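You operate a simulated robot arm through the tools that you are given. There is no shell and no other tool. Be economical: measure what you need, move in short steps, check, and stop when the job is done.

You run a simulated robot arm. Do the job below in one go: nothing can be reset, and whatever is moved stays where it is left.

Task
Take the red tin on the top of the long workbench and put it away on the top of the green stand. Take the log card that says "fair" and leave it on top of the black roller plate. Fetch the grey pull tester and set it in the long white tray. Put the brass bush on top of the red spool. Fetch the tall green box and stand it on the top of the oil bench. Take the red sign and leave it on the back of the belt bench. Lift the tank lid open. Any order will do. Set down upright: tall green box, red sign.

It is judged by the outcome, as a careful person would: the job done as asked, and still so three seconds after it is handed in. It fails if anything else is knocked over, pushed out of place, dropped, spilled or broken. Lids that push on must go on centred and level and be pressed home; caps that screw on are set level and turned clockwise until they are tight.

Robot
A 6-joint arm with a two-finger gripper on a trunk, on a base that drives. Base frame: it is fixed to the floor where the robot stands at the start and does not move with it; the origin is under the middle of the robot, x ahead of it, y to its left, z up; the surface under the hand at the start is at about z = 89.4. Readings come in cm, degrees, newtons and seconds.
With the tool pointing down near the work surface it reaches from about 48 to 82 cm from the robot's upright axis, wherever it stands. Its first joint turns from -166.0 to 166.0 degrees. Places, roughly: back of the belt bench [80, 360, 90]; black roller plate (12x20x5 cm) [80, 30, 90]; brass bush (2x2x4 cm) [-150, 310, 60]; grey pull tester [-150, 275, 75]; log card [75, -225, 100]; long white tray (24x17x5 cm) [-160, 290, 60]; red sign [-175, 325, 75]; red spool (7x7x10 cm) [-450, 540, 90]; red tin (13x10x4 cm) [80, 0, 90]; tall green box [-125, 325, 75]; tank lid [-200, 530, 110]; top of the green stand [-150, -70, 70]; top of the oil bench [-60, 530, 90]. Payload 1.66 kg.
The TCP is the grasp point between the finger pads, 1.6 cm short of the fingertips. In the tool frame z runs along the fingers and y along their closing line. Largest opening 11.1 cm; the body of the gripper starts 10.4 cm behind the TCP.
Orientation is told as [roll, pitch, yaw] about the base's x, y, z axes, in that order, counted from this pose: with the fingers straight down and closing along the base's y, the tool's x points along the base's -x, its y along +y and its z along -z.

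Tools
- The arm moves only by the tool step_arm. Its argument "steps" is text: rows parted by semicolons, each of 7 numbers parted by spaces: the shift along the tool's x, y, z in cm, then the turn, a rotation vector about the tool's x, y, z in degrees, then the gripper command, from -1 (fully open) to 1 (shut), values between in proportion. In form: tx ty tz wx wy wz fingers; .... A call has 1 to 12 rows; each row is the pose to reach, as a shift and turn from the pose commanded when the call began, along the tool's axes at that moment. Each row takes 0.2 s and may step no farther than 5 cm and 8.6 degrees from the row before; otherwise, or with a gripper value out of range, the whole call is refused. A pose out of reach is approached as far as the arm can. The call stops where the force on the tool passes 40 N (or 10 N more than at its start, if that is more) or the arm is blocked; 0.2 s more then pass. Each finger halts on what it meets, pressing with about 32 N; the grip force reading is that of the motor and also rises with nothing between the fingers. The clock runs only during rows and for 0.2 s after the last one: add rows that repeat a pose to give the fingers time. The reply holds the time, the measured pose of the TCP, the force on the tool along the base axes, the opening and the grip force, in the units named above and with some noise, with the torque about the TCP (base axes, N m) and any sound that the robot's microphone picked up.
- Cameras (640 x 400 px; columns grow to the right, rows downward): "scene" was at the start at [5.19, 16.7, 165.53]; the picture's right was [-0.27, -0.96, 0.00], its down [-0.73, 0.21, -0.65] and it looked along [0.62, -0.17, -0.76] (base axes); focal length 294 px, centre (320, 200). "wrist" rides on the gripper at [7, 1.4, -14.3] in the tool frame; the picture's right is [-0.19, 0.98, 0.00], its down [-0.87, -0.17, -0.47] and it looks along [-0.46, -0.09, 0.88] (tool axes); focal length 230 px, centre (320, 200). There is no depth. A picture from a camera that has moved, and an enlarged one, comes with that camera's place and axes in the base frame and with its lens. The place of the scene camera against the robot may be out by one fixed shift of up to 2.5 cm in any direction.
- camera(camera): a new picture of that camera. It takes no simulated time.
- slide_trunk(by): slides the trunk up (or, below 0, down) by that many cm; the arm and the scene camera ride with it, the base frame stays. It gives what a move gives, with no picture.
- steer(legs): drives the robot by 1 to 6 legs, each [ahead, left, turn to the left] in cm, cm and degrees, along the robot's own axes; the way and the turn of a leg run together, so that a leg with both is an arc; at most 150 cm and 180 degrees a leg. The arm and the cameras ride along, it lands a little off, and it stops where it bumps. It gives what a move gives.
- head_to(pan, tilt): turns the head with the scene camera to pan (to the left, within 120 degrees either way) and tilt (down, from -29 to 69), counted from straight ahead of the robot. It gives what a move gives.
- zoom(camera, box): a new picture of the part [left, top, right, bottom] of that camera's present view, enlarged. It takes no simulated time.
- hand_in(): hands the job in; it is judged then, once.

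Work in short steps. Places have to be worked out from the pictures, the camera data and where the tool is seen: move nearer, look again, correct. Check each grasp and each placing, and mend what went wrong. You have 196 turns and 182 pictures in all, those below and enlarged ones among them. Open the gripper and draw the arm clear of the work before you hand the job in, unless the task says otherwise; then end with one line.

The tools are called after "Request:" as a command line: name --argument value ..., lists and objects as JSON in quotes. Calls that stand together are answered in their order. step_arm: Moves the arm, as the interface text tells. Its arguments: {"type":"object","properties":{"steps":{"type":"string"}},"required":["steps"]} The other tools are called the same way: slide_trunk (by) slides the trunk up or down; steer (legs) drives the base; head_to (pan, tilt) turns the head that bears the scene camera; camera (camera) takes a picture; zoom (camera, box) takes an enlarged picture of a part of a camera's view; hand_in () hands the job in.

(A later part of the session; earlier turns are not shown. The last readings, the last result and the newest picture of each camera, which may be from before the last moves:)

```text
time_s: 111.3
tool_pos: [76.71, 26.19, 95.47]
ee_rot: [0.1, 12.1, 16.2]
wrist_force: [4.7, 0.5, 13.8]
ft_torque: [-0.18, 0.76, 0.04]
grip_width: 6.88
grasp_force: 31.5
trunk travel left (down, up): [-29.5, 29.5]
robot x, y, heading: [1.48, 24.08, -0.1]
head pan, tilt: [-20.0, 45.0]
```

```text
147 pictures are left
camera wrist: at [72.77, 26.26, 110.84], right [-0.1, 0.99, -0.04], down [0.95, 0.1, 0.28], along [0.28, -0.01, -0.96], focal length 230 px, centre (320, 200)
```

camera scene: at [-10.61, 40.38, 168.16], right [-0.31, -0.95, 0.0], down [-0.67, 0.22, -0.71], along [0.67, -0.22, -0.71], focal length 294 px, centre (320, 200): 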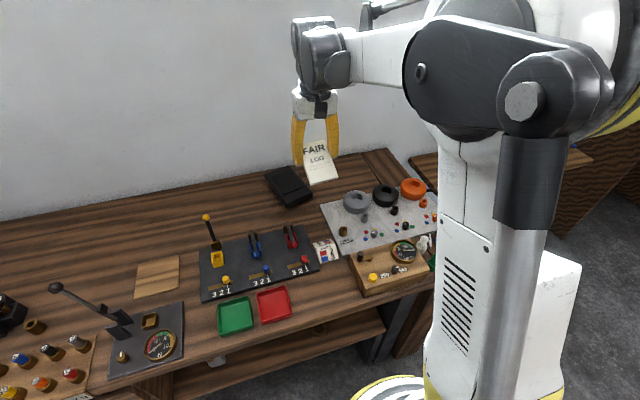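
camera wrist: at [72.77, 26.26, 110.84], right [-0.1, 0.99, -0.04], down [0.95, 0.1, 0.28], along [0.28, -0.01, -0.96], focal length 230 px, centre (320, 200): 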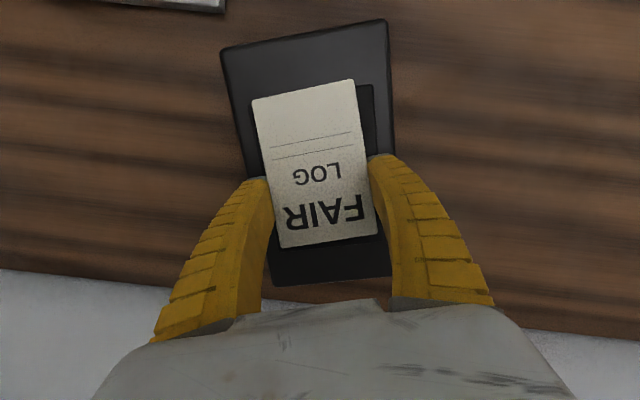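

The card is on the plate, well inside it. I open a little and withdraw.

Request:
step_arm --steps "0 0 -0.1 0 0 0 0; 0 0 -0.1 0 0 0 -0.3; 0 0 -0.1 0 0 0 -0.5; 0 0 -0.1 0 0 0 -0.5; 0 0 -2 0 0 0 -0.5; 0 0 -5 0 0 0 -0.5; 0 0 -10 0 0 0 -0.5; 0 0 -15 0 0 0 -0.5; 0 0 -20 0 0 0 -0.5"

Request:
camera --camera "wrist"

```text
time_s: 113.3
tool_pos: [80.37, 27.11, 115.0]
ee_rot: [0.0, 12.1, 16.1]
wrist_force: [-0.6, 0.9, -0.9]
ft_torque: [-0.01, -0.06, 0.01]
grip_width: 8.44
grasp_force: 0.6
out of reach, approached as far as the arm can: row 9
trunk travel left (down, up): [-29.5, 29.5]
robot x, y, heading: [1.15, 24.2, 0.0]
head pan, tilt: [-20.0, 45.0]
```

```text
146 pictures are left
camera wrist: at [76.4, 27.28, 130.31], right [-0.1, 0.99, -0.04], down [0.95, 0.1, 0.28], along [0.28, -0.01, -0.96], focal length 230 px, centre (320, 200)
```

wrist: 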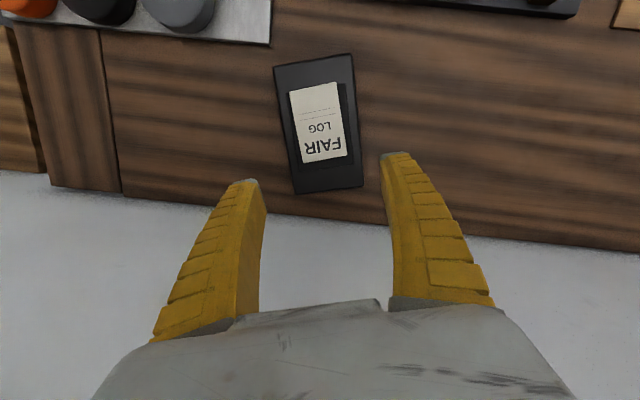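

Card lies flat and centred on the plate. I retract the hand, and drive toward the trolley to look.

Request:
step_arm --steps "4 0.8 0.9 0 0 0 -1; 8 1.6 1.8 0 0 0 -1; 12 2.4 2.6 0 0 0 -1; 16 3.3 3.4 0 -3 0 -1; 20 4.2 4.3 0 -7 0 -1; 24 5 5.1 0 -12 0 -1"

Request:
step_arm --steps "0 0 0 0 0 8 -1; 0 0 0 0 0 16 -1"

Request:
steer --legs '[[-61, 0, 0], [0, 0, 90], [130, 0, 0]]'

Request:
head_to --pan 35 --tilt 30

Request:
camera --camera "scene"

```text
time_s: 114.7
tool_pos: [55.45, 25.09, 114.95]
ee_rot: [0.0, 0.0, 16.2]
wrist_force: [-0.9, -0.3, -0.4]
ft_torque: [-0.01, -0.08, 0.01]
grip_width: 11.07
grasp_force: 0.1
trunk travel left (down, up): [-29.5, 29.5]
robot x, y, heading: [1.4, 24.52, -0.4]
head pan, tilt: [-20.0, 45.0]
```

```text
time_s: 115.3
tool_pos: [55.6, 25.2, 114.9]
ee_rot: [0.0, 0.1, 0.1]
wrist_force: [0.0, -0.5, 0.2]
ft_torque: [-0.01, 0.0, 0.0]
grip_width: 11.11
grasp_force: 0.1
trunk travel left (down, up): [-29.5, 29.5]
robot x, y, heading: [1.58, 24.32, -0.1]
head pan, tilt: [-20.0, 45.0]
```

```text
time_s: 128.7
tool_pos: [-58.63, 208.68, 114.9]
ee_rot: [0.0, 0.1, 89.7]
wrist_force: [0.0, -0.6, -0.6]
ft_torque: [-0.05, 0.0, 0.0]
grip_width: 11.09
grasp_force: 0.1
trunk travel left (down, up): [-29.5, 29.5]
robot x, y, heading: [-58.25, 154.31, 89.4]
head pan, tilt: [-20.0, 45.0]
```

```text
time_s: 129.9
tool_pos: [-58.68, 208.65, 114.92]
ee_rot: [0.0, 0.2, 89.7]
wrist_force: [-0.6, 0.6, -0.5]
ft_torque: [0.02, 0.01, 0.02]
grip_width: 11.09
grasp_force: 0.0
trunk travel left (down, up): [-29.5, 29.5]
robot x, y, heading: [-58.33, 154.46, 89.2]
head pan, tilt: [35.0, 30.0]
```

```text
145 pictures are left
camera scene: at [-82.8, 159.79, 170.42], right [0.83, 0.56, 0.0], down [0.28, -0.41, -0.87], along [-0.49, 0.72, -0.5], focal length 294 px, centre (320, 200)
```

scene: 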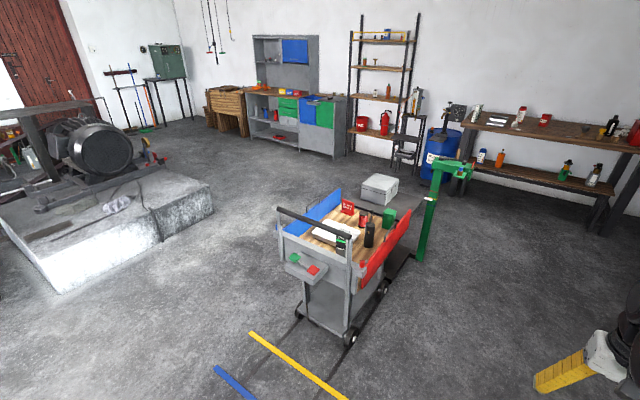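

Request:
zoom --camera "scene" --box '[260, 140, 480, 280]'

Request:
zoom --camera "scene" --box '[230, 20, 640, 240]'

```text
2.86 times, centred on (370, 210) of scene
camera zoom: at [-82.8, 159.79, 170.42], right [0.83, 0.56, 0.0], down [0.28, -0.41, -0.87], along [-0.49, 0.72, -0.5], focal length 841 px, centre (177, 171)
```

zoom: 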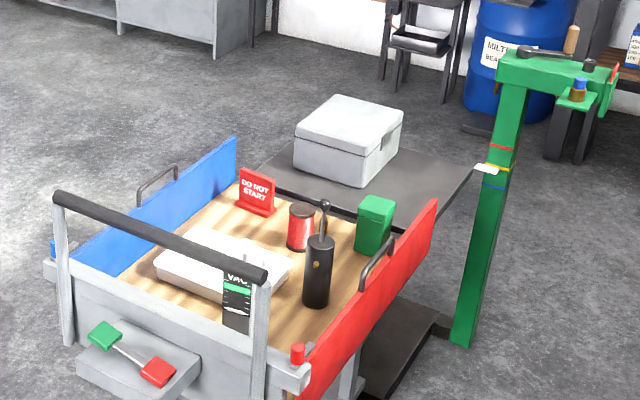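

```text
1.56 times, centred on (435, 130) of scene
camera zoom: at [-82.8, 159.79, 170.42], right [0.83, 0.56, 0.0], down [0.28, -0.41, -0.87], along [-0.49, 0.72, -0.5], focal length 459 px, centre (140, 309)
```

zoom: 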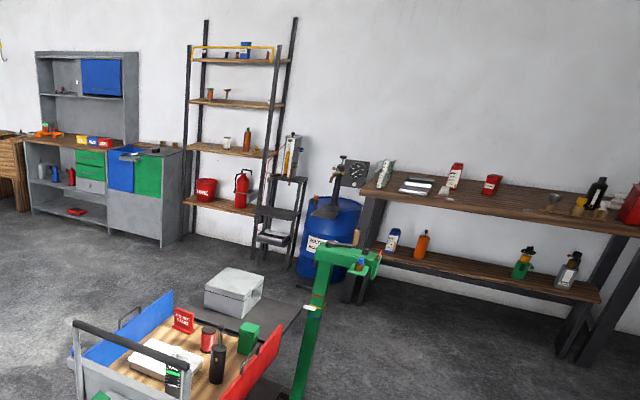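

The trolley's bed spans about x −173…−124, y 255…325. I drive to its +x side at about (−80, 285), facing −x.

Request:
steer --legs '[[0, 0, 90.8], [0, -130, 0], [20, 0, 0]]'

Request:
head_to --pan -5 --tilt 50

Request:
camera --camera "scene"

Request:
camera --camera "wrist"

```text
time_s: 141.5
tool_pos: [-131.81, 284.59, 114.85]
ee_rot: [0.1, 0.2, 179.8]
wrist_force: [-0.7, -0.5, 0.2]
ft_torque: [-0.01, -0.05, 0.01]
grip_width: 11.07
grasp_force: 0.1
trunk travel left (down, up): [-29.5, 29.5]
robot x, y, heading: [-77.34, 285.0, 179.6]
head pan, tilt: [35.0, 30.0]
```

```text
time_s: 142.6
tool_pos: [-131.68, 284.63, 115.08]
ee_rot: [0.0, 0.1, 179.8]
wrist_force: [0.1, 0.6, -0.7]
ft_torque: [0.0, -0.02, 0.01]
grip_width: 11.09
grasp_force: 0.0
trunk travel left (down, up): [-29.5, 29.5]
robot x, y, heading: [-76.99, 285.23, 179.6]
head pan, tilt: [-5.0, 50.0]
```

```text
142 pictures are left
camera scene: at [-83.51, 266.48, 167.48], right [0.09, 1.0, 0.0], down [0.76, -0.07, -0.64], along [-0.64, 0.06, -0.77], focal length 294 px, centre (320, 200)
```

scene: 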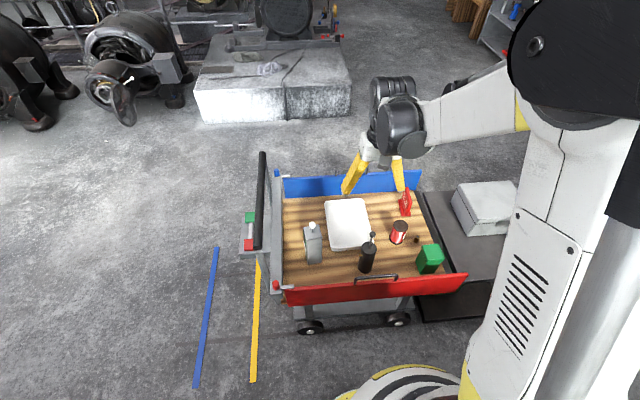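

```text
141 pictures are left
camera wrist: at [-124.79, 283.24, 129.23], right [-0.19, -0.98, 0.0], down [-0.87, 0.17, 0.47], along [-0.46, 0.09, -0.88], focal length 230 px, centre (320, 200)
```

wrist: 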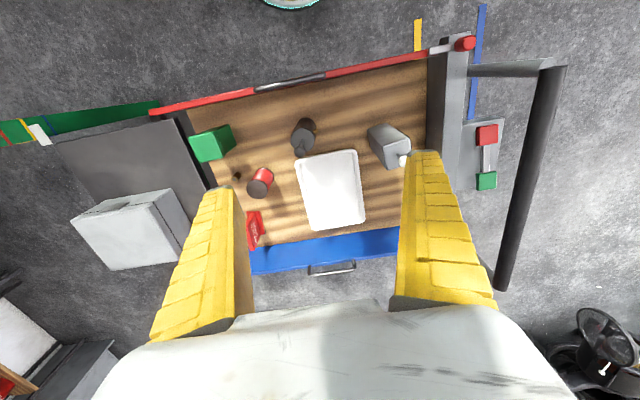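

Request:
zoom --camera "wrist" --box '[180, 80, 460, 280]'

Request:
zoom --camera "scene" --box '[260, 160, 480, 310]'

```text
2.00 times, centred on (320, 180) of wrist
camera zoom: at [-124.79, 283.24, 129.23], right [-0.19, -0.98, 0.0], down [-0.87, 0.17, 0.47], along [-0.46, 0.09, -0.88], focal length 460 px, centre (320, 240)
```

zoom: 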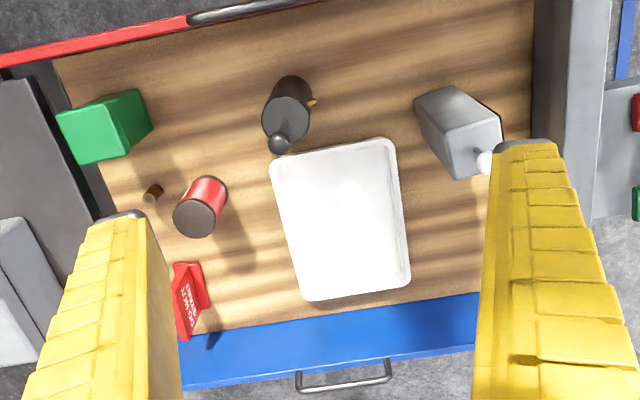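

```text
2.67 times, centred on (370, 235) of scene
camera zoom: at [-83.51, 266.48, 167.48], right [0.09, 1.0, 0.0], down [0.76, -0.07, -0.64], along [-0.64, 0.06, -0.77], focal length 785 px, centre (187, 107)
```

zoom: 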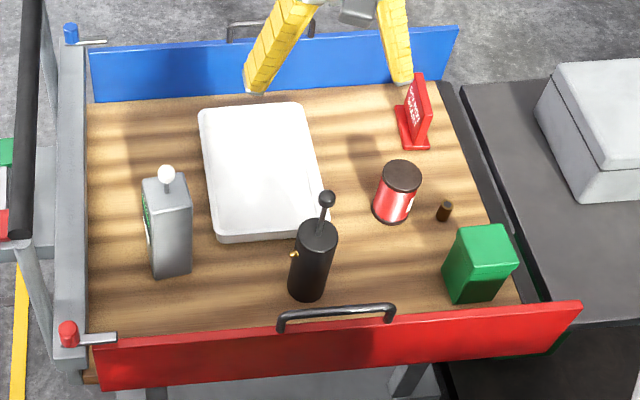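

Found: tester (grey box ≈5.5 cm square, top z≈77) near (−142, 270); tray centre (−157, 286); bush (−146.6, 314); sign (−163, 313); green box (−135, 316). I lower the trunk 15 and hover over the tester.

Request:
step_arm --steps "-3.6 4.8 0 0 0 0 -1; -7.2 9.6 0 0 0 0 -1; -10.8 14.6 0 0 0 0 -1"

Request:
slide_trunk --by -19

Request:
camera --camera "wrist"

Request:
camera --camera "scene"

```text
refused: row 1 steps farther than a row can; nothing moved
```

```text
time_s: 144.7
tool_pos: [-131.77, 284.73, 95.89]
ee_rot: [-0.1, 0.1, 179.8]
wrist_force: [-0.5, -0.3, 0.0]
ft_torque: [-0.01, 0.0, -0.01]
grip_width: 11.09
grasp_force: 0.0
trunk travel left (down, up): [-10.5, 48.5]
robot x, y, heading: [-77.71, 285.2, 179.6]
head pan, tilt: [-5.0, 50.0]
```

```text
138 pictures are left
camera wrist: at [-124.79, 283.24, 110.24], right [-0.19, -0.98, 0.0], down [-0.87, 0.17, 0.47], along [-0.46, 0.09, -0.88], focal length 230 px, centre (320, 200)
```

wrist: 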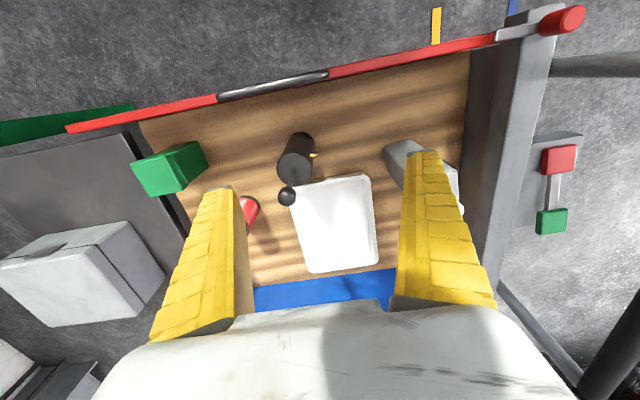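

```text
137 pictures are left
camera scene: at [-83.51, 266.49, 148.48], right [0.1, 1.0, 0.0], down [0.76, -0.07, -0.64], along [-0.64, 0.06, -0.77], focal length 294 px, centre (320, 200)
```

scene: 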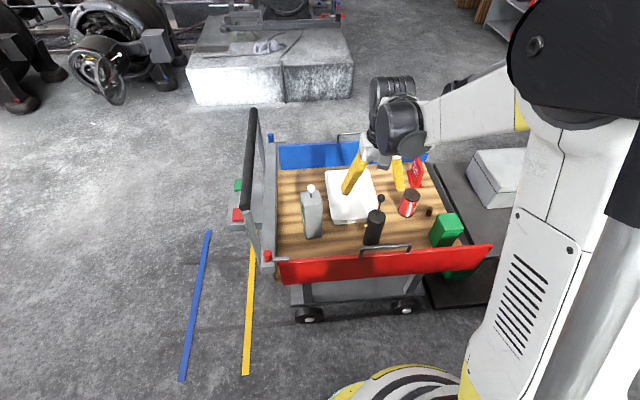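

One row was too long; nothing moved but the trunk. I shift over the tester at this height (the oil gun's top is about z 87, still clear).

Request:
step_arm --steps "-2.7 3.6 0 0 0 0 -1; -5.4 7.3 0 0 0 0 -1; -8.1 11 0 0 0 0 -1; -10.8 14.6 0 0 0 0 -1; -10.8 14.6 0 0 0 0 -1"

Request:
camera --camera "wrist"

```text
time_s: 145.9
tool_pos: [-142.74, 270.12, 95.86]
ee_rot: [0.0, 0.1, 179.9]
wrist_force: [-0.5, 0.4, -0.5]
ft_torque: [0.01, -0.05, 0.04]
grip_width: 11.09
grasp_force: 0.1
trunk travel left (down, up): [-10.5, 48.5]
robot x, y, heading: [-77.06, 284.67, 179.4]
head pan, tilt: [-5.0, 50.0]
```

```text
136 pictures are left
camera wrist: at [-135.8, 268.68, 110.16], right [-0.19, -0.98, 0.0], down [-0.87, 0.17, 0.47], along [-0.46, 0.09, -0.88], focal length 230 px, centre (320, 200)
```

wrist: 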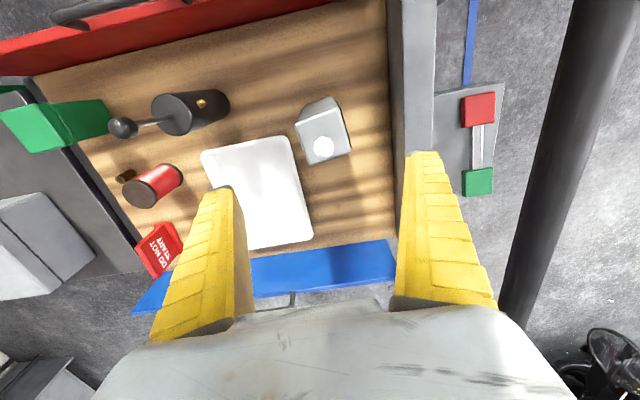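

Tester top is centred at (−143.2, 269.7), turned ~5°. I lower the trunk 10, then go down to z≈72 and close.

Request:
slide_trunk --by -10

Request:
step_arm --steps "-0.5 0.4 2 0 0 -5 -1; -0.5 0.4 6 0 0 -5 -1; -0.5 0.4 10 0 0 -5 -1; -0.5 0.4 13.5 0 0 -5 -1; -0.5 0.4 13.5 0 0 -5 0; -0.5 0.4 13.5 0 0 -5 1; -0.5 0.4 13.5 0 0 -5 1"

Request:
camera --camera "wrist"

```text
time_s: 147.2
tool_pos: [-142.72, 270.15, 85.88]
ee_rot: [0.0, 0.0, 179.8]
wrist_force: [-0.1, 0.1, -0.5]
ft_torque: [-0.04, 0.01, -0.01]
grip_width: 11.1
grasp_force: 0.1
trunk travel left (down, up): [-0.5, 58.5]
robot x, y, heading: [-77.2, 284.55, 179.7]
head pan, tilt: [-5.0, 50.0]
```

```text
time_s: 148.1
tool_pos: [-142.97, 269.76, 75.55]
ee_rot: [0.0, 0.0, -175.2]
wrist_force: [3.1, -1.9, 28.3]
ft_torque: [0.14, 0.11, -0.06]
grip_width: 11.08
grasp_force: 0.0
trunk travel left (down, up): [-0.5, 58.5]
robot x, y, heading: [-77.69, 285.08, 179.5]
head pan, tilt: [-5.0, 50.0]
stopped in row 4: the force on the tool passed its limit at 150 N (the readings are from after the stop); the commanded pose is now the measured one
```

```text
135 pictures are left
camera wrist: at [-136.03, 268.95, 89.91], right [-0.11, -0.99, 0.0], down [-0.88, 0.09, 0.47], along [-0.47, 0.05, -0.88], focal length 230 px, centre (320, 200)
```

wrist: 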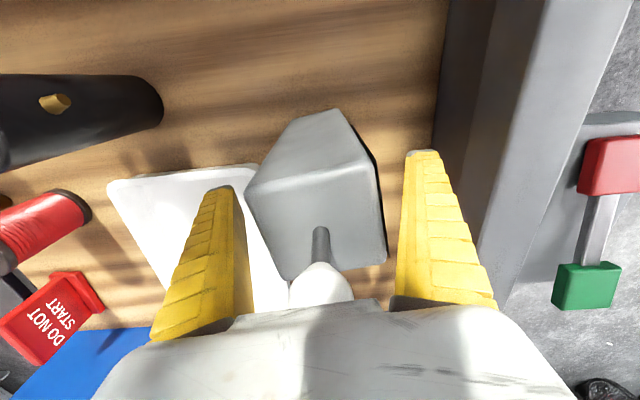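

The knob touched the palm (knob top z≈86); the box top is at ~79, so the pads already cover ~4 cm of it. I back off 0.8 cm and close here.

Request:
step_arm --steps "0 0 -0.8 0 0 0 -1; 0 0 -0.8 0 0 0 -0.3; 0 0 -0.8 0 0 0 0.3; 0 0 -0.8 0 0 0 1; 0 0 -0.8 0 0 0 1"

Request:
camera --camera "wrist"

```text
time_s: 149.3
tool_pos: [-143.21, 269.78, 76.15]
ee_rot: [0.0, 0.1, -175.2]
wrist_force: [-1.8, -4.1, 0.6]
ft_torque: [-0.15, 0.16, 0.03]
grip_width: 5.81
grasp_force: 32.5
trunk travel left (down, up): [-0.5, 58.5]
robot x, y, heading: [-77.61, 284.6, 179.3]
head pan, tilt: [-5.0, 50.0]
```

```text
134 pictures are left
camera wrist: at [-136.16, 268.89, 90.46], right [-0.11, -0.99, 0.0], down [-0.88, 0.09, 0.47], along [-0.47, 0.05, -0.88], focal length 230 px, centre (320, 200)
```

wrist: 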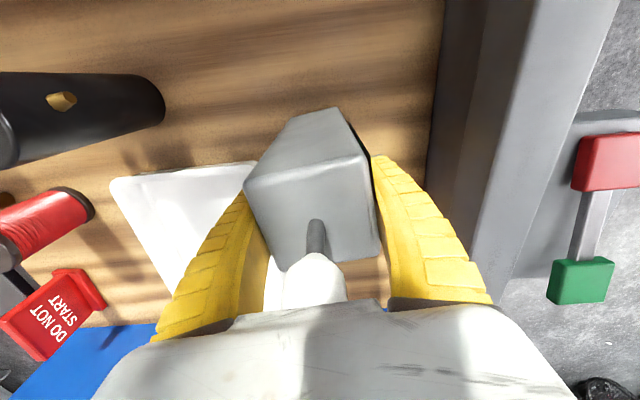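

Held (5.8 cm). I lift 9 cm and carry it over the tray.

Request:
step_arm --steps "0 0 -4.5 0 0 0 1; 0 0 -9 0 0 0 1; -2.9 -3.4 -9 0 0 0 1; -5.8 -6.8 -9 0 0 0 1; -8.7 -10.2 -9 0 0 0 1; -11.6 -13.6 -9 0 0 0 1; -14.4 -17 -9 0 0 0 1; -14.4 -17 -9 0 0 0 1"

Request:
camera --camera "wrist"

Request:
zoom --camera "scene" --box '[240, 120, 480, 270]'

```text
time_s: 151.1
tool_pos: [-159.11, 285.44, 85.17]
ee_rot: [-0.1, 0.1, -175.1]
wrist_force: [-0.2, 0.6, -8.5]
ft_torque: [-0.01, 0.03, -0.02]
grip_width: 5.8
grasp_force: 31.4
trunk travel left (down, up): [-0.5, 58.5]
robot x, y, heading: [-77.22, 284.7, 179.8]
head pan, tilt: [-5.0, 50.0]
```

```text
133 pictures are left
camera wrist: at [-152.06, 284.67, 99.37], right [-0.11, -0.99, 0.0], down [-0.88, 0.09, 0.47], along [-0.47, 0.05, -0.88], focal length 230 px, centre (320, 200)
```

wrist: 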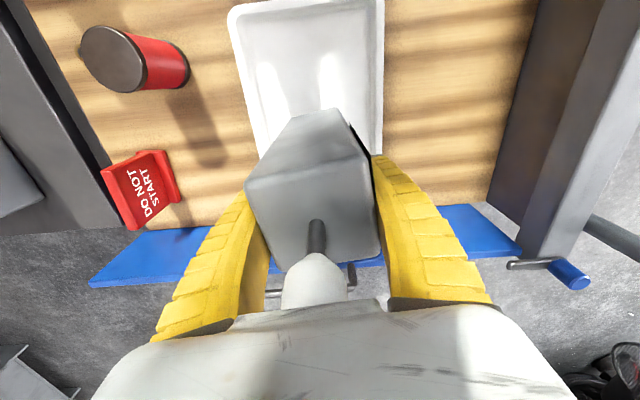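

```text
2.67 times, centred on (360, 195) of scene
camera zoom: at [-83.66, 266.5, 138.47], right [0.1, 1.0, 0.0], down [0.76, -0.07, -0.64], along [-0.64, 0.06, -0.77], focal length 785 px, centre (213, 213)
```

zoom: 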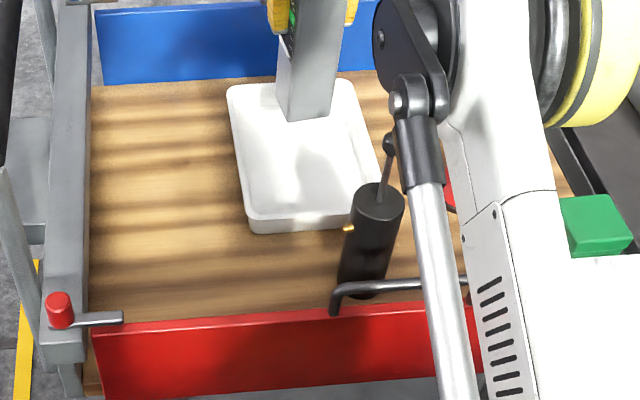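

Good alignment; I shift 2 cm toward the tray's middle and set it down to contact.

Request:
step_arm --steps "2 0 2.5 0 0 0 1; 2 0 5 0 0 0 1; 2 0 6.5 0 0 0 1; 2 0 7.3 0 0 0 1; 2 0 7.8 0 0 0 1; 2 0 8.2 0 0 0 1; 2 0 8.6 0 0 0 1"

```text
time_s: 152.7
tool_pos: [-157.11, 285.6, 76.61]
ee_rot: [-0.1, 0.0, -175.2]
wrist_force: [-1.9, -0.1, 0.7]
ft_torque: [0.18, 0.03, 0.05]
grip_width: 5.84
grasp_force: 32.3
trunk travel left (down, up): [-0.5, 58.5]
robot x, y, heading: [-77.16, 285.04, 179.8]
head pan, tilt: [-5.0, 50.0]
```

Weight is taken up (−8.5 → 0.7 N). I open and rise.

Request:
step_arm --steps "0 0 0 0 0 0 0.2; 0 0 0 0 0 0 -0.4; 0 0 0 0 0 0 -0.8; 0 0 0 0 0 0 -0.8; 0 0 -4 0 0 0 -0.8; 0 0 -8 0 0 0 -0.8; 0 0 -12 0 0 0 -0.8; 0 0 -16 0 0 0 -0.8; 0 0 -20 0 0 0 -0.8"

Request:
camera --camera "wrist"

Request:
camera --camera "scene"

```text
time_s: 154.7
tool_pos: [-157.15, 285.69, 96.56]
ee_rot: [0.1, 0.2, -175.2]
wrist_force: [0.6, 0.4, 0.1]
ft_torque: [0.0, -0.03, 0.01]
grip_width: 10.06
grasp_force: 0.3
trunk travel left (down, up): [-0.5, 58.5]
robot x, y, heading: [-77.24, 285.05, 179.4]
head pan, tilt: [-5.0, 50.0]
```

```text
131 pictures are left
camera wrist: at [-150.02, 284.89, 110.93], right [-0.11, -0.99, 0.0], down [-0.88, 0.09, 0.47], along [-0.47, 0.05, -0.88], focal length 230 px, centre (320, 200)
```

wrist: 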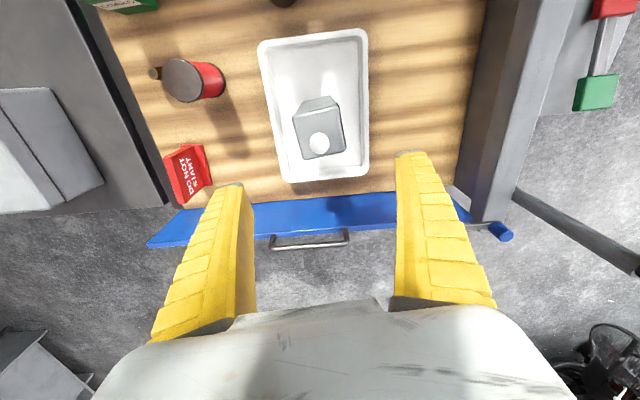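

```text
130 pictures are left
camera scene: at [-83.56, 266.48, 138.47], right [0.1, 1.0, 0.0], down [0.76, -0.07, -0.64], along [-0.64, 0.06, -0.77], focal length 294 px, centre (320, 200)
```

scene: 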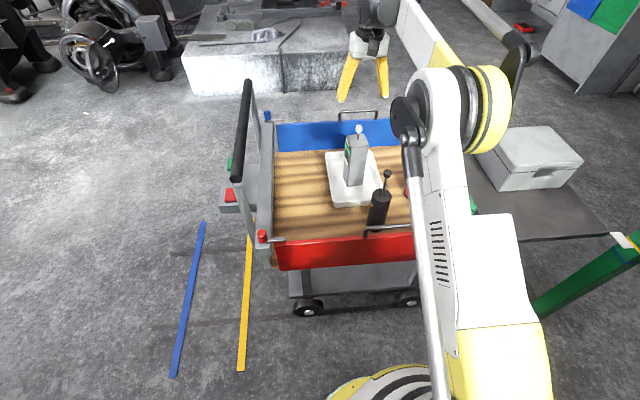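

Tester stands in the tray. Now the red sign: I shift the robot right 26 and 7 ahead, then look.

Request:
steer --legs '[[0, -26, 0], [7, 0, 0.5]]'

Request:
zoom --camera "wrist" --box '[200, 40, 440, 190]'

Request:
camera --camera "scene"

```text
time_s: 157.2
tool_pos: [-163.78, 311.13, 96.54]
ee_rot: [0.0, 0.1, -174.6]
wrist_force: [0.6, 0.0, -0.3]
ft_torque: [0.02, 0.0, 0.01]
grip_width: 10.05
grasp_force: 1.3
trunk travel left (down, up): [-0.5, 58.5]
robot x, y, heading: [-84.14, 310.87, 179.9]
head pan, tilt: [-5.0, 50.0]
```

```text
2.67 times, centred on (320, 115) of wrist
camera zoom: at [-156.73, 310.39, 110.87], right [-0.1, -1.0, 0.0], down [-0.88, 0.09, 0.47], along [-0.47, 0.05, -0.88], focal length 614 px, centre (320, 427)
```

zoom: 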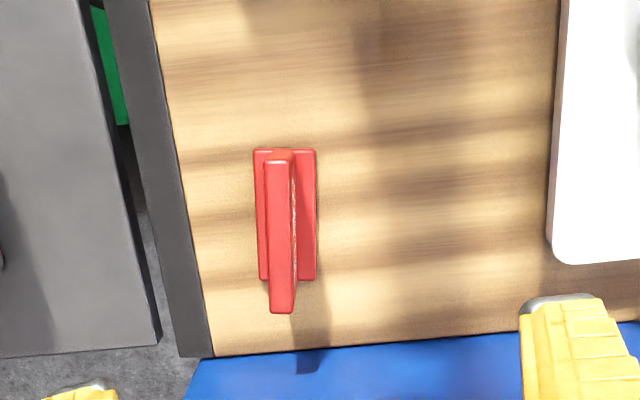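

```text
128 pictures are left
camera scene: at [-90.12, 292.54, 138.47], right [0.09, 1.0, 0.0], down [0.76, -0.07, -0.64], along [-0.64, 0.06, -0.77], focal length 294 px, centre (320, 200)
```

scene: 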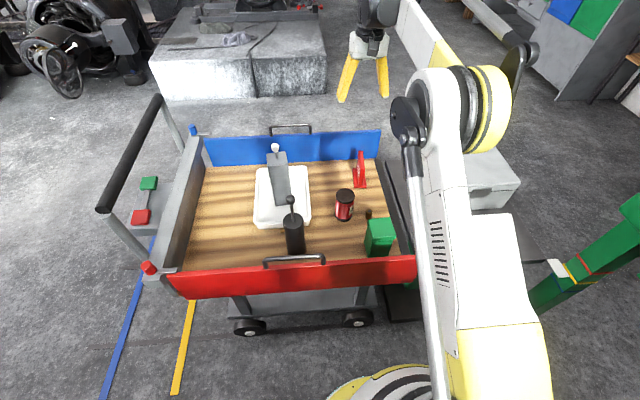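

The sign's plate lies along x (turned −6°), about 2 cm thick, top z≈69, centred (−164.8, 314). I align and come down above it.

Request:
step_arm --steps "-0.7 -3 3 0 0 6 -0.3; -0.7 -3 7 0 0 11.4 -0.3; -0.7 -3 11 0 0 11.4 -0.3; -0.7 -3 15 0 0 11.4 -0.3; -0.7 -3 20 0 0 11.4 -0.3; -0.7 -3 20 0 0 11.4 -0.3"

Request:
camera --camera "wrist"

Request:
zoom --camera "scene" --box '[280, 100, 440, 200]'

```text
time_s: 158.6
tool_pos: [-164.89, 314.06, 76.54]
ee_rot: [0.0, 0.0, 174.0]
wrist_force: [-0.2, 0.4, -0.1]
ft_torque: [0.0, -0.01, -0.01]
grip_width: 7.37
grasp_force: 1.0
trunk travel left (down, up): [-0.5, 58.5]
robot x, y, heading: [-84.02, 310.73, 180.0]
head pan, tilt: [-5.0, 50.0]
```

```text
127 pictures are left
camera wrist: at [-158.02, 311.91, 90.84], right [-0.29, -0.96, 0.0], down [-0.84, 0.26, 0.47], along [-0.45, 0.14, -0.88], focal length 230 px, centre (320, 200)
```

wrist: 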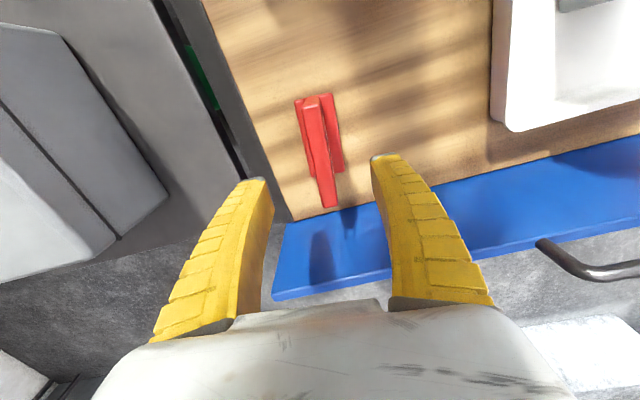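

```text
4.00 times, centred on (360, 150) of scene
camera zoom: at [-90.12, 292.53, 138.47], right [0.09, 1.0, 0.0], down [0.76, -0.07, -0.64], along [-0.64, 0.06, -0.77], focal length 1177 px, centre (160, 400)
```

zoom: 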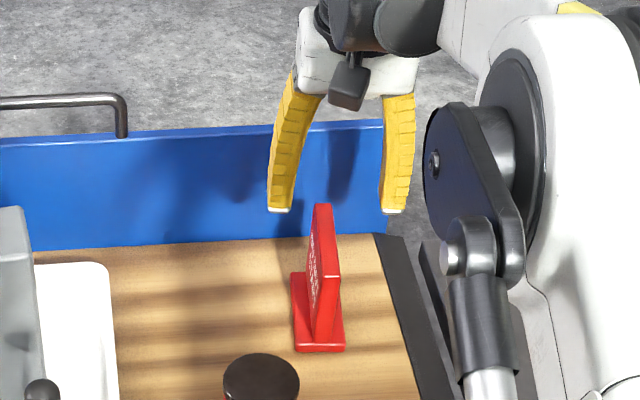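

Centred on the plate. I go down 11 cm and close.

Request:
step_arm --steps "0 0.2 4 0 0 0 -0.3; 0 0.2 8 0 0 0 -0.3; 0 0.2 10.8 0 0 0 -0.3; 0 0.2 10.8 0 0 0 0.3; 0 0.2 10.8 0 0 0 1; 0 0.2 10.8 0 0 0 1"

Request:
zoom --camera "scene" --box '[280, 100, 440, 200]'

```text
time_s: 160.0
tool_pos: [-164.66, 313.7, 65.92]
ee_rot: [0.0, 0.0, 173.9]
wrist_force: [-1.6, 0.7, 6.5]
ft_torque: [-0.01, -0.05, 0.14]
grip_width: 1.17
grasp_force: 31.9
trunk travel left (down, up): [-0.5, 58.5]
robot x, y, heading: [-84.17, 311.02, 180.0]
head pan, tilt: [-5.0, 50.0]
```

```text
4.00 times, centred on (360, 150) of scene
camera zoom: at [-90.03, 292.53, 138.48], right [0.09, 1.0, 0.0], down [0.76, -0.07, -0.64], along [-0.64, 0.06, -0.77], focal length 1177 px, centre (160, 400)
```

zoom: 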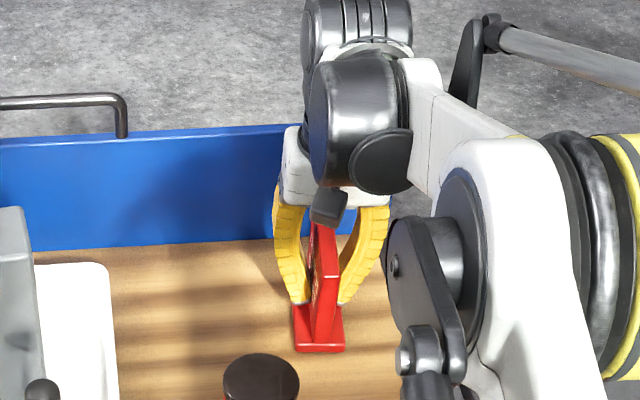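

Sign held. I raise the trunk, retract, back off, and turn round toward the belt bench.

Request:
slide_trunk --by 52

Request:
step_arm --steps "5 0 0 0 0 0 1; 10 0 0 0 0 0 1; 15 0 0 0 0 0 1; 20 0 0 0 0 0 1; 25 0 0 0 0 0 1; 28 0 0 0 0 0 1"

Request:
steer --legs '[[-45, 0, 0], [0, 0, 90], [0, 0, 90], [0, 45, 0]]'

Request:
head_to --pan 15 --tilt 40

Request:
camera --camera "scene"

Request:
camera --camera "wrist"

```text
refused: 52 is not a number from -40 to 40
```

```text
time_s: 161.4
tool_pos: [-136.91, 310.79, 65.87]
ee_rot: [0.0, -0.1, 174.1]
wrist_force: [-31.0, -0.7, 8.1]
ft_torque: [0.01, 0.43, 0.6]
grip_width: 1.37
grasp_force: 31.7
trunk travel left (down, up): [-0.5, 58.5]
robot x, y, heading: [-84.04, 311.18, 179.8]
head pan, tilt: [-5.0, 50.0]
```

```text
time_s: 162.3
tool_pos: [-134.98, 310.78, 65.85]
ee_rot: [0.1, -0.9, 174.1]
wrist_force: [-8.9, 1.0, 3.2]
ft_torque: [0.04, 0.12, 0.21]
grip_width: 1.01
grasp_force: 31.5
trunk travel left (down, up): [-0.5, 58.5]
robot x, y, heading: [-81.71, 311.1, 180.1]
head pan, tilt: [-5.0, 50.0]
stopped in leg 1: the force on the tool passed its limit at 78 N (the readings are from after the stop); the commanded pose is now the measured one
```

```text
time_s: 163.2
tool_pos: [-135.08, 310.85, 65.84]
ee_rot: [0.2, -0.7, 174.0]
wrist_force: [-14.6, 2.6, 2.9]
ft_torque: [0.05, 0.34, 0.35]
grip_width: 1.01
grasp_force: 32.0
trunk travel left (down, up): [-0.5, 58.5]
robot x, y, heading: [-81.65, 311.02, 180.0]
head pan, tilt: [15.0, 40.0]
```

```text
124 pictures are left
camera scene: at [-88.35, 289.69, 139.89], right [-0.26, 0.97, 0.0], down [0.62, 0.17, -0.77], along [-0.74, -0.2, -0.64], focal length 294 px, centre (320, 200)
```

scene: 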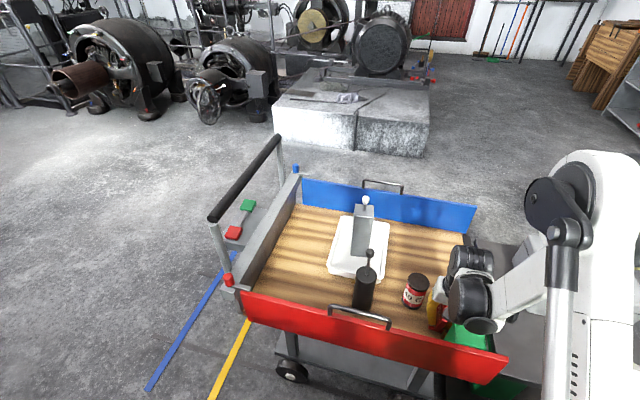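

```text
123 pictures are left
camera wrist: at [-127.96, 308.69, 80.05], right [-0.29, -0.96, 0.0], down [-0.84, 0.26, 0.48], along [-0.46, 0.14, -0.88], focal length 230 px, centre (320, 200)
```

wrist: 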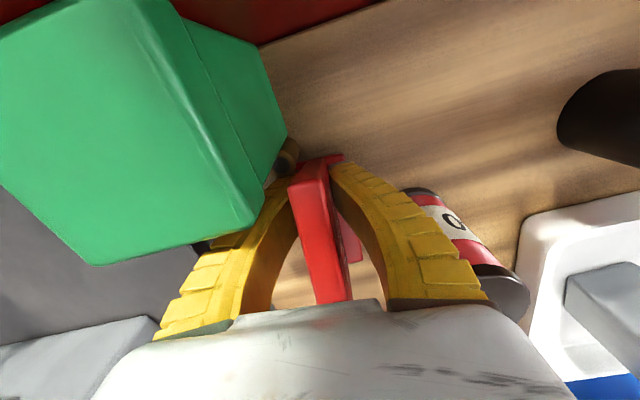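

The trunk call was refused (limit 40), so the retreat dragged the sign along the bed, shoving the bush and the red can; all still stand. I lift the sign straight up first, then assess and mend.

Request:
step_arm --steps "-0.5 0 0 0 0 0 1; -0.8 0 -1 0 0 0 1; -0.8 0 -4 0 0 0 1; -0.8 0 -8 0 0 0 1; -0.8 0 -12 0 0 0 1; -0.8 0 -16 0 0 0 1"

Request:
camera --camera "wrist"

Request:
camera --camera "scene"

```text
time_s: 164.6
tool_pos: [-135.37, 310.82, 81.89]
ee_rot: [0.0, -0.7, 174.0]
wrist_force: [-1.0, 0.4, -0.8]
ft_torque: [-0.01, -0.04, 0.0]
grip_width: 0.88
grasp_force: 32.0
trunk travel left (down, up): [-0.5, 58.5]
robot x, y, heading: [-81.79, 311.32, -180.0]
head pan, tilt: [15.0, 40.0]
```

```text
122 pictures are left
camera wrist: at [-128.43, 308.66, 96.16], right [-0.29, -0.96, 0.0], down [-0.84, 0.26, 0.48], along [-0.46, 0.14, -0.88], focal length 230 px, centre (320, 200)
```

wrist: 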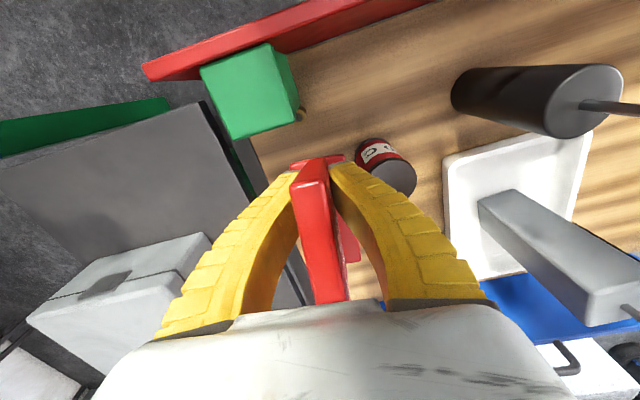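

```text
121 pictures are left
camera scene: at [-88.26, 289.66, 139.89], right [-0.26, 0.97, 0.0], down [0.62, 0.17, -0.77], along [-0.74, -0.2, -0.64], focal length 294 px, centre (320, 200)
```

scene: 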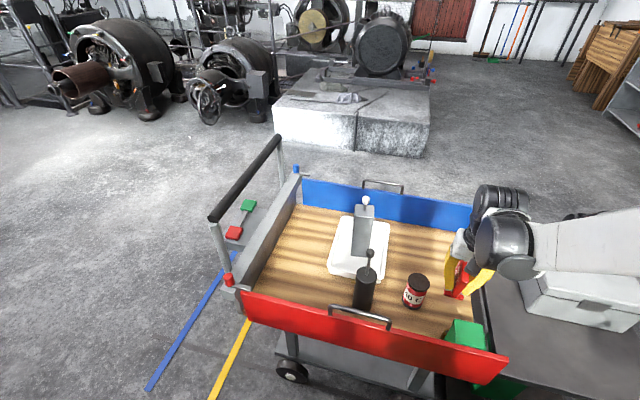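

Sign is lifted free; the can shifted from about (−148, 306) to (−141, 303) — I'll put it back after the sign. Trunk up 33.

Request:
slide_trunk --by 33

```text
time_s: 167.8
tool_pos: [-135.49, 310.78, 114.79]
ee_rot: [0.2, -0.7, 174.0]
wrist_force: [-0.2, -0.4, -2.2]
ft_torque: [0.02, -0.04, -0.02]
grip_width: 0.91
grasp_force: 31.9
trunk travel left (down, up): [-33.5, 25.5]
robot x, y, heading: [-81.96, 310.9, -179.8]
head pan, tilt: [15.0, 40.0]
```

Now back off and turn round by the −y side toward the belt bench.

Request:
steer --legs '[[-45, 0, 0], [0, 0, 90], [0, 0, 90], [0, 45, 0]]'

Request:
camera --camera "scene"

Request:
camera --camera "wrist"

```text
time_s: 180.4
tool_pos: [17.18, 355.63, 114.96]
ee_rot: [0.1, -0.7, -6.7]
wrist_force: [-0.1, 0.7, -1.4]
ft_torque: [0.02, 0.05, 0.03]
grip_width: 0.88
grasp_force: 31.8
trunk travel left (down, up): [-33.5, 25.5]
robot x, y, heading: [-35.98, 355.69, -0.8]
head pan, tilt: [15.0, 40.0]
```

```text
120 pictures are left
camera scene: at [-30.19, 376.91, 172.88], right [0.25, -0.97, 0.0], down [-0.62, -0.16, -0.77], along [0.74, 0.19, -0.64], focal length 294 px, centre (320, 200)
```

scene: 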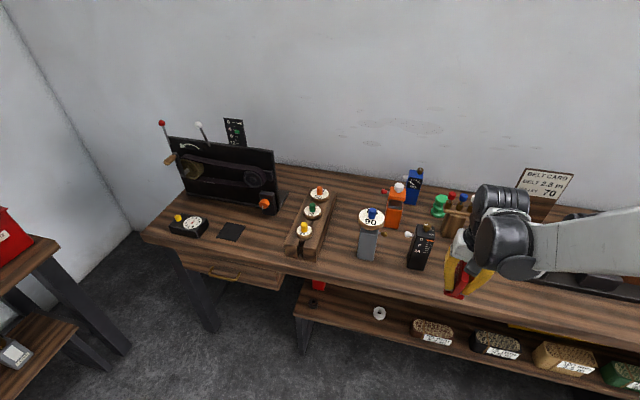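

```text
119 pictures are left
camera wrist: at [10.29, 357.71, 129.12], right [0.3, 0.95, 0.0], down [0.83, -0.27, 0.48], along [0.46, -0.14, -0.88], focal length 230 px, centre (320, 200)
```

wrist: 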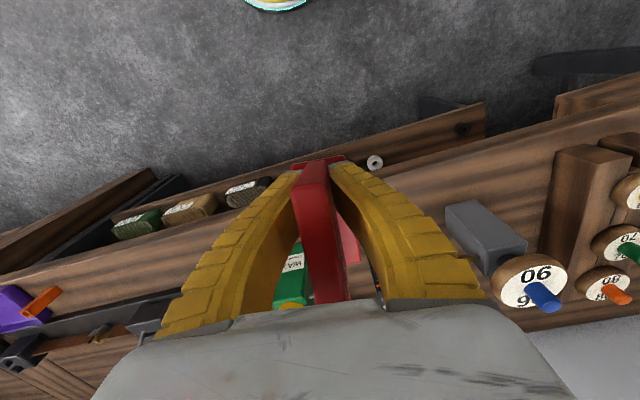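

I zoom on the back strip to find free room for the sign.

Request:
zoom --camera "scene" --box '[270, 140, 510, 290]'

```text
2.67 times, centred on (390, 215) of scene
camera zoom: at [-30.19, 376.91, 172.88], right [0.25, -0.97, 0.0], down [-0.62, -0.16, -0.77], along [0.74, 0.19, -0.64], focal length 785 px, centre (133, 160)
```

zoom: 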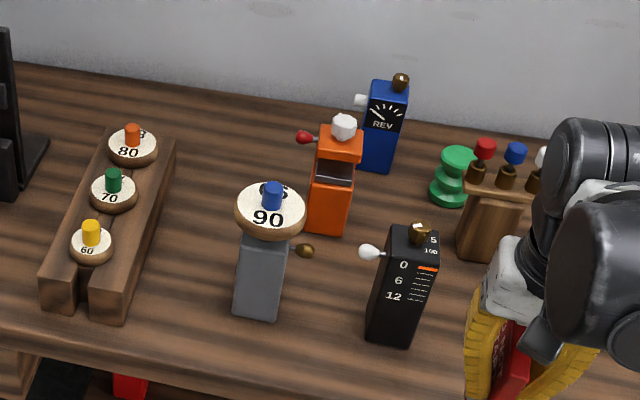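

A free back spot lies at about (78, 383), between the disc rack and the orange box. I raise the trunk 20 (a gauge there is ~112 high), and drive to (0, 390).

Request:
slide_trunk --by 20

Request:
steer --legs '[[0, 34, 0.8], [36, 0, 0]]'

Request:
step_arm --steps "-4 0 0 0 0 2 1; -8 0 0 0 0 4 1; -12 0 0 0 0 6 1; -15 0 0 0 0 6 1"

Request:
camera --camera "wrist"

Request:
camera --camera "scene"

```text
time_s: 182.6
tool_pos: [17.19, 355.63, 134.98]
ee_rot: [0.1, -0.6, -6.6]
wrist_force: [0.7, -0.2, -2.2]
ft_torque: [0.01, 0.07, 0.01]
grip_width: 0.9
grasp_force: 32.0
trunk travel left (down, up): [-53.5, 5.5]
robot x, y, heading: [-36.45, 355.63, -0.8]
head pan, tilt: [15.0, 40.0]
```

```text
time_s: 186.7
tool_pos: [53.19, 390.05, 135.0]
ee_rot: [0.1, -0.6, -5.8]
wrist_force: [-0.2, -0.2, -1.5]
ft_torque: [0.01, 0.05, -0.04]
grip_width: 0.87
grasp_force: 32.1
trunk travel left (down, up): [-53.5, 5.5]
robot x, y, heading: [-0.7, 389.85, 0.2]
head pan, tilt: [15.0, 40.0]
```

```text
time_s: 187.7
tool_pos: [68.26, 388.49, 135.0]
ee_rot: [0.2, -0.7, -11.9]
wrist_force: [0.2, -0.4, -1.7]
ft_torque: [0.0, 0.09, -0.03]
grip_width: 0.91
grasp_force: 31.5
trunk travel left (down, up): [-53.5, 5.5]
robot x, y, heading: [-0.45, 390.02, 0.3]
head pan, tilt: [15.0, 40.0]
```

```text
117 pictures are left
camera wrist: at [61.53, 391.21, 149.24], right [0.39, 0.92, 0.0], down [0.81, -0.34, 0.48], along [0.45, -0.18, -0.88], focal length 230 px, centre (320, 200)
```

wrist: 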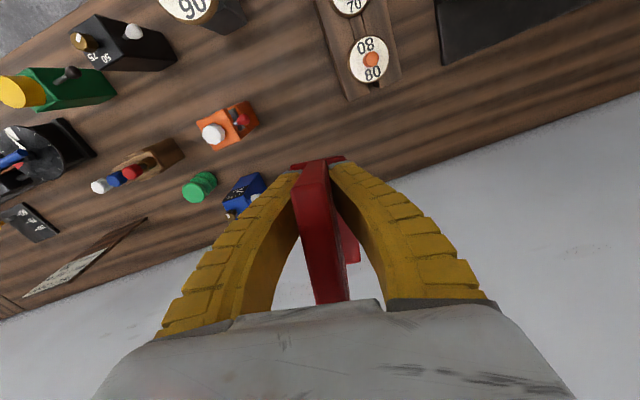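

```text
116 pictures are left
camera scene: at [5.68, 410.7, 192.88], right [0.26, -0.97, 0.0], down [-0.62, -0.17, -0.77], along [0.74, 0.2, -0.64], focal length 294 px, centre (320, 200)
```

scene: 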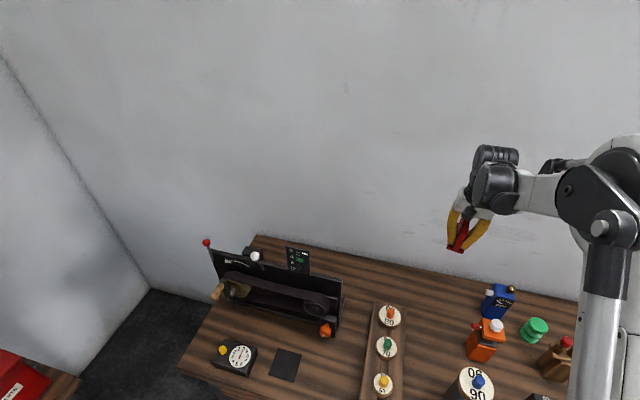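

Yaw needs to go back to 0. I move to (78, 383) with yaw 0, and lower the trunk 22.

Request:
step_arm --steps "-4 -1.2 0 0 0 -4 1; -8 -2.4 0 0 0 -8 1; -10.6 -3.4 0 0 0 -12 1; -10.6 -3.4 0 0 0 -12 1"

Request:
slide_trunk --by -22

Request:
camera --camera "wrist"

Request:
camera --camera "scene"

```text
time_s: 188.7
tool_pos: [77.84, 383.09, 135.31]
ee_rot: [0.0, -0.7, 0.3]
wrist_force: [-0.1, 0.2, -1.3]
ft_torque: [-0.01, 0.03, -0.02]
grip_width: 0.88
grasp_force: 31.7
trunk travel left (down, up): [-53.5, 5.5]
robot x, y, heading: [-0.3, 389.53, 0.1]
head pan, tilt: [15.0, 40.0]
```

```text
time_s: 191.1
tool_pos: [77.98, 382.98, 113.22]
ee_rot: [0.0, -0.6, 0.1]
wrist_force: [-1.2, -0.4, 0.2]
ft_torque: [0.01, 0.06, 0.03]
grip_width: 0.91
grasp_force: 31.5
trunk travel left (down, up): [-31.5, 27.5]
robot x, y, heading: [-0.53, 389.33, 0.3]
head pan, tilt: [15.0, 40.0]
```

```text
115 pictures are left
camera wrist: at [70.7, 384.3, 127.45], right [0.19, 0.98, 0.0], down [0.86, -0.17, 0.48], along [0.47, -0.09, -0.88], focal length 230 px, centre (320, 200)
```

wrist: 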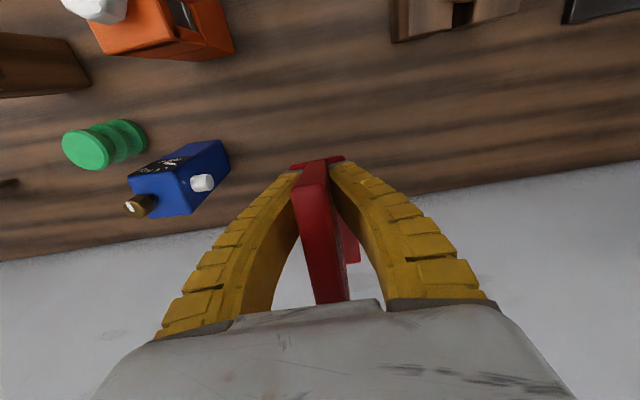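

```text
114 pictures are left
camera scene: at [5.5, 410.71, 170.9], right [0.26, -0.97, 0.0], down [-0.62, -0.17, -0.77], along [0.74, 0.2, -0.64], focal length 294 px, centre (320, 200)
```

scene: 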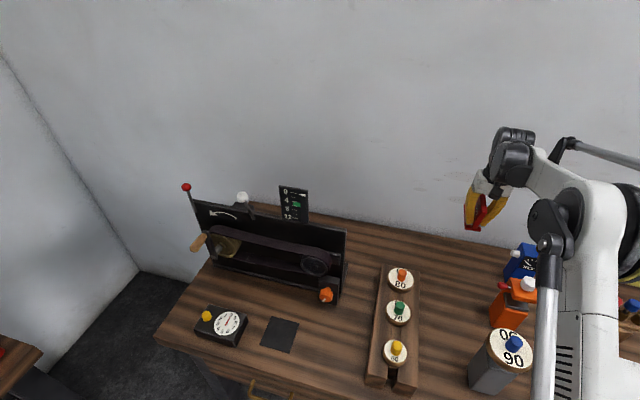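

The sign may have slipped along the fingers when dragged; I zoom in to see how it hangs.

Request:
zoom --camera "scene" --box '[420, 120, 580, 270]'

Request:
zoom --camera "wrist" --box '[240, 130, 420, 310]'

```text
2.67 times, centred on (500, 195) of scene
camera zoom: at [5.5, 410.71, 170.9], right [0.26, -0.97, 0.0], down [-0.62, -0.17, -0.77], along [0.74, 0.2, -0.64], focal length 785 px, centre (-160, 213)
```

zoom: 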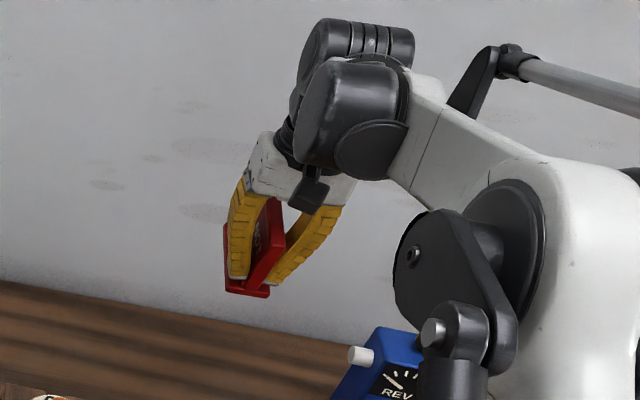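

```text
2.22 times, centred on (330, 220) of wrist
camera zoom: at [70.7, 384.3, 127.45], right [0.19, 0.98, 0.0], down [0.86, -0.17, 0.48], along [0.47, -0.09, -0.88], focal length 511 px, centre (298, 156)
```

zoom: 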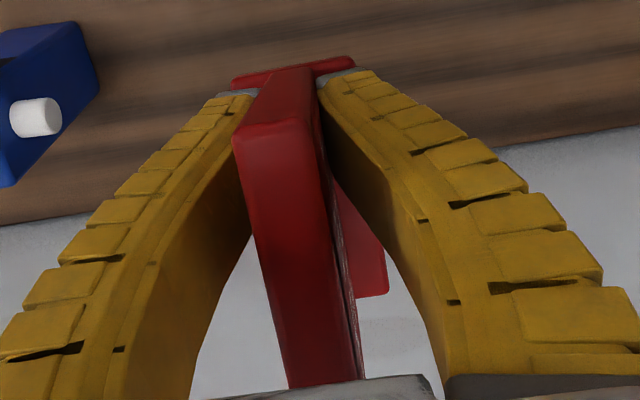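

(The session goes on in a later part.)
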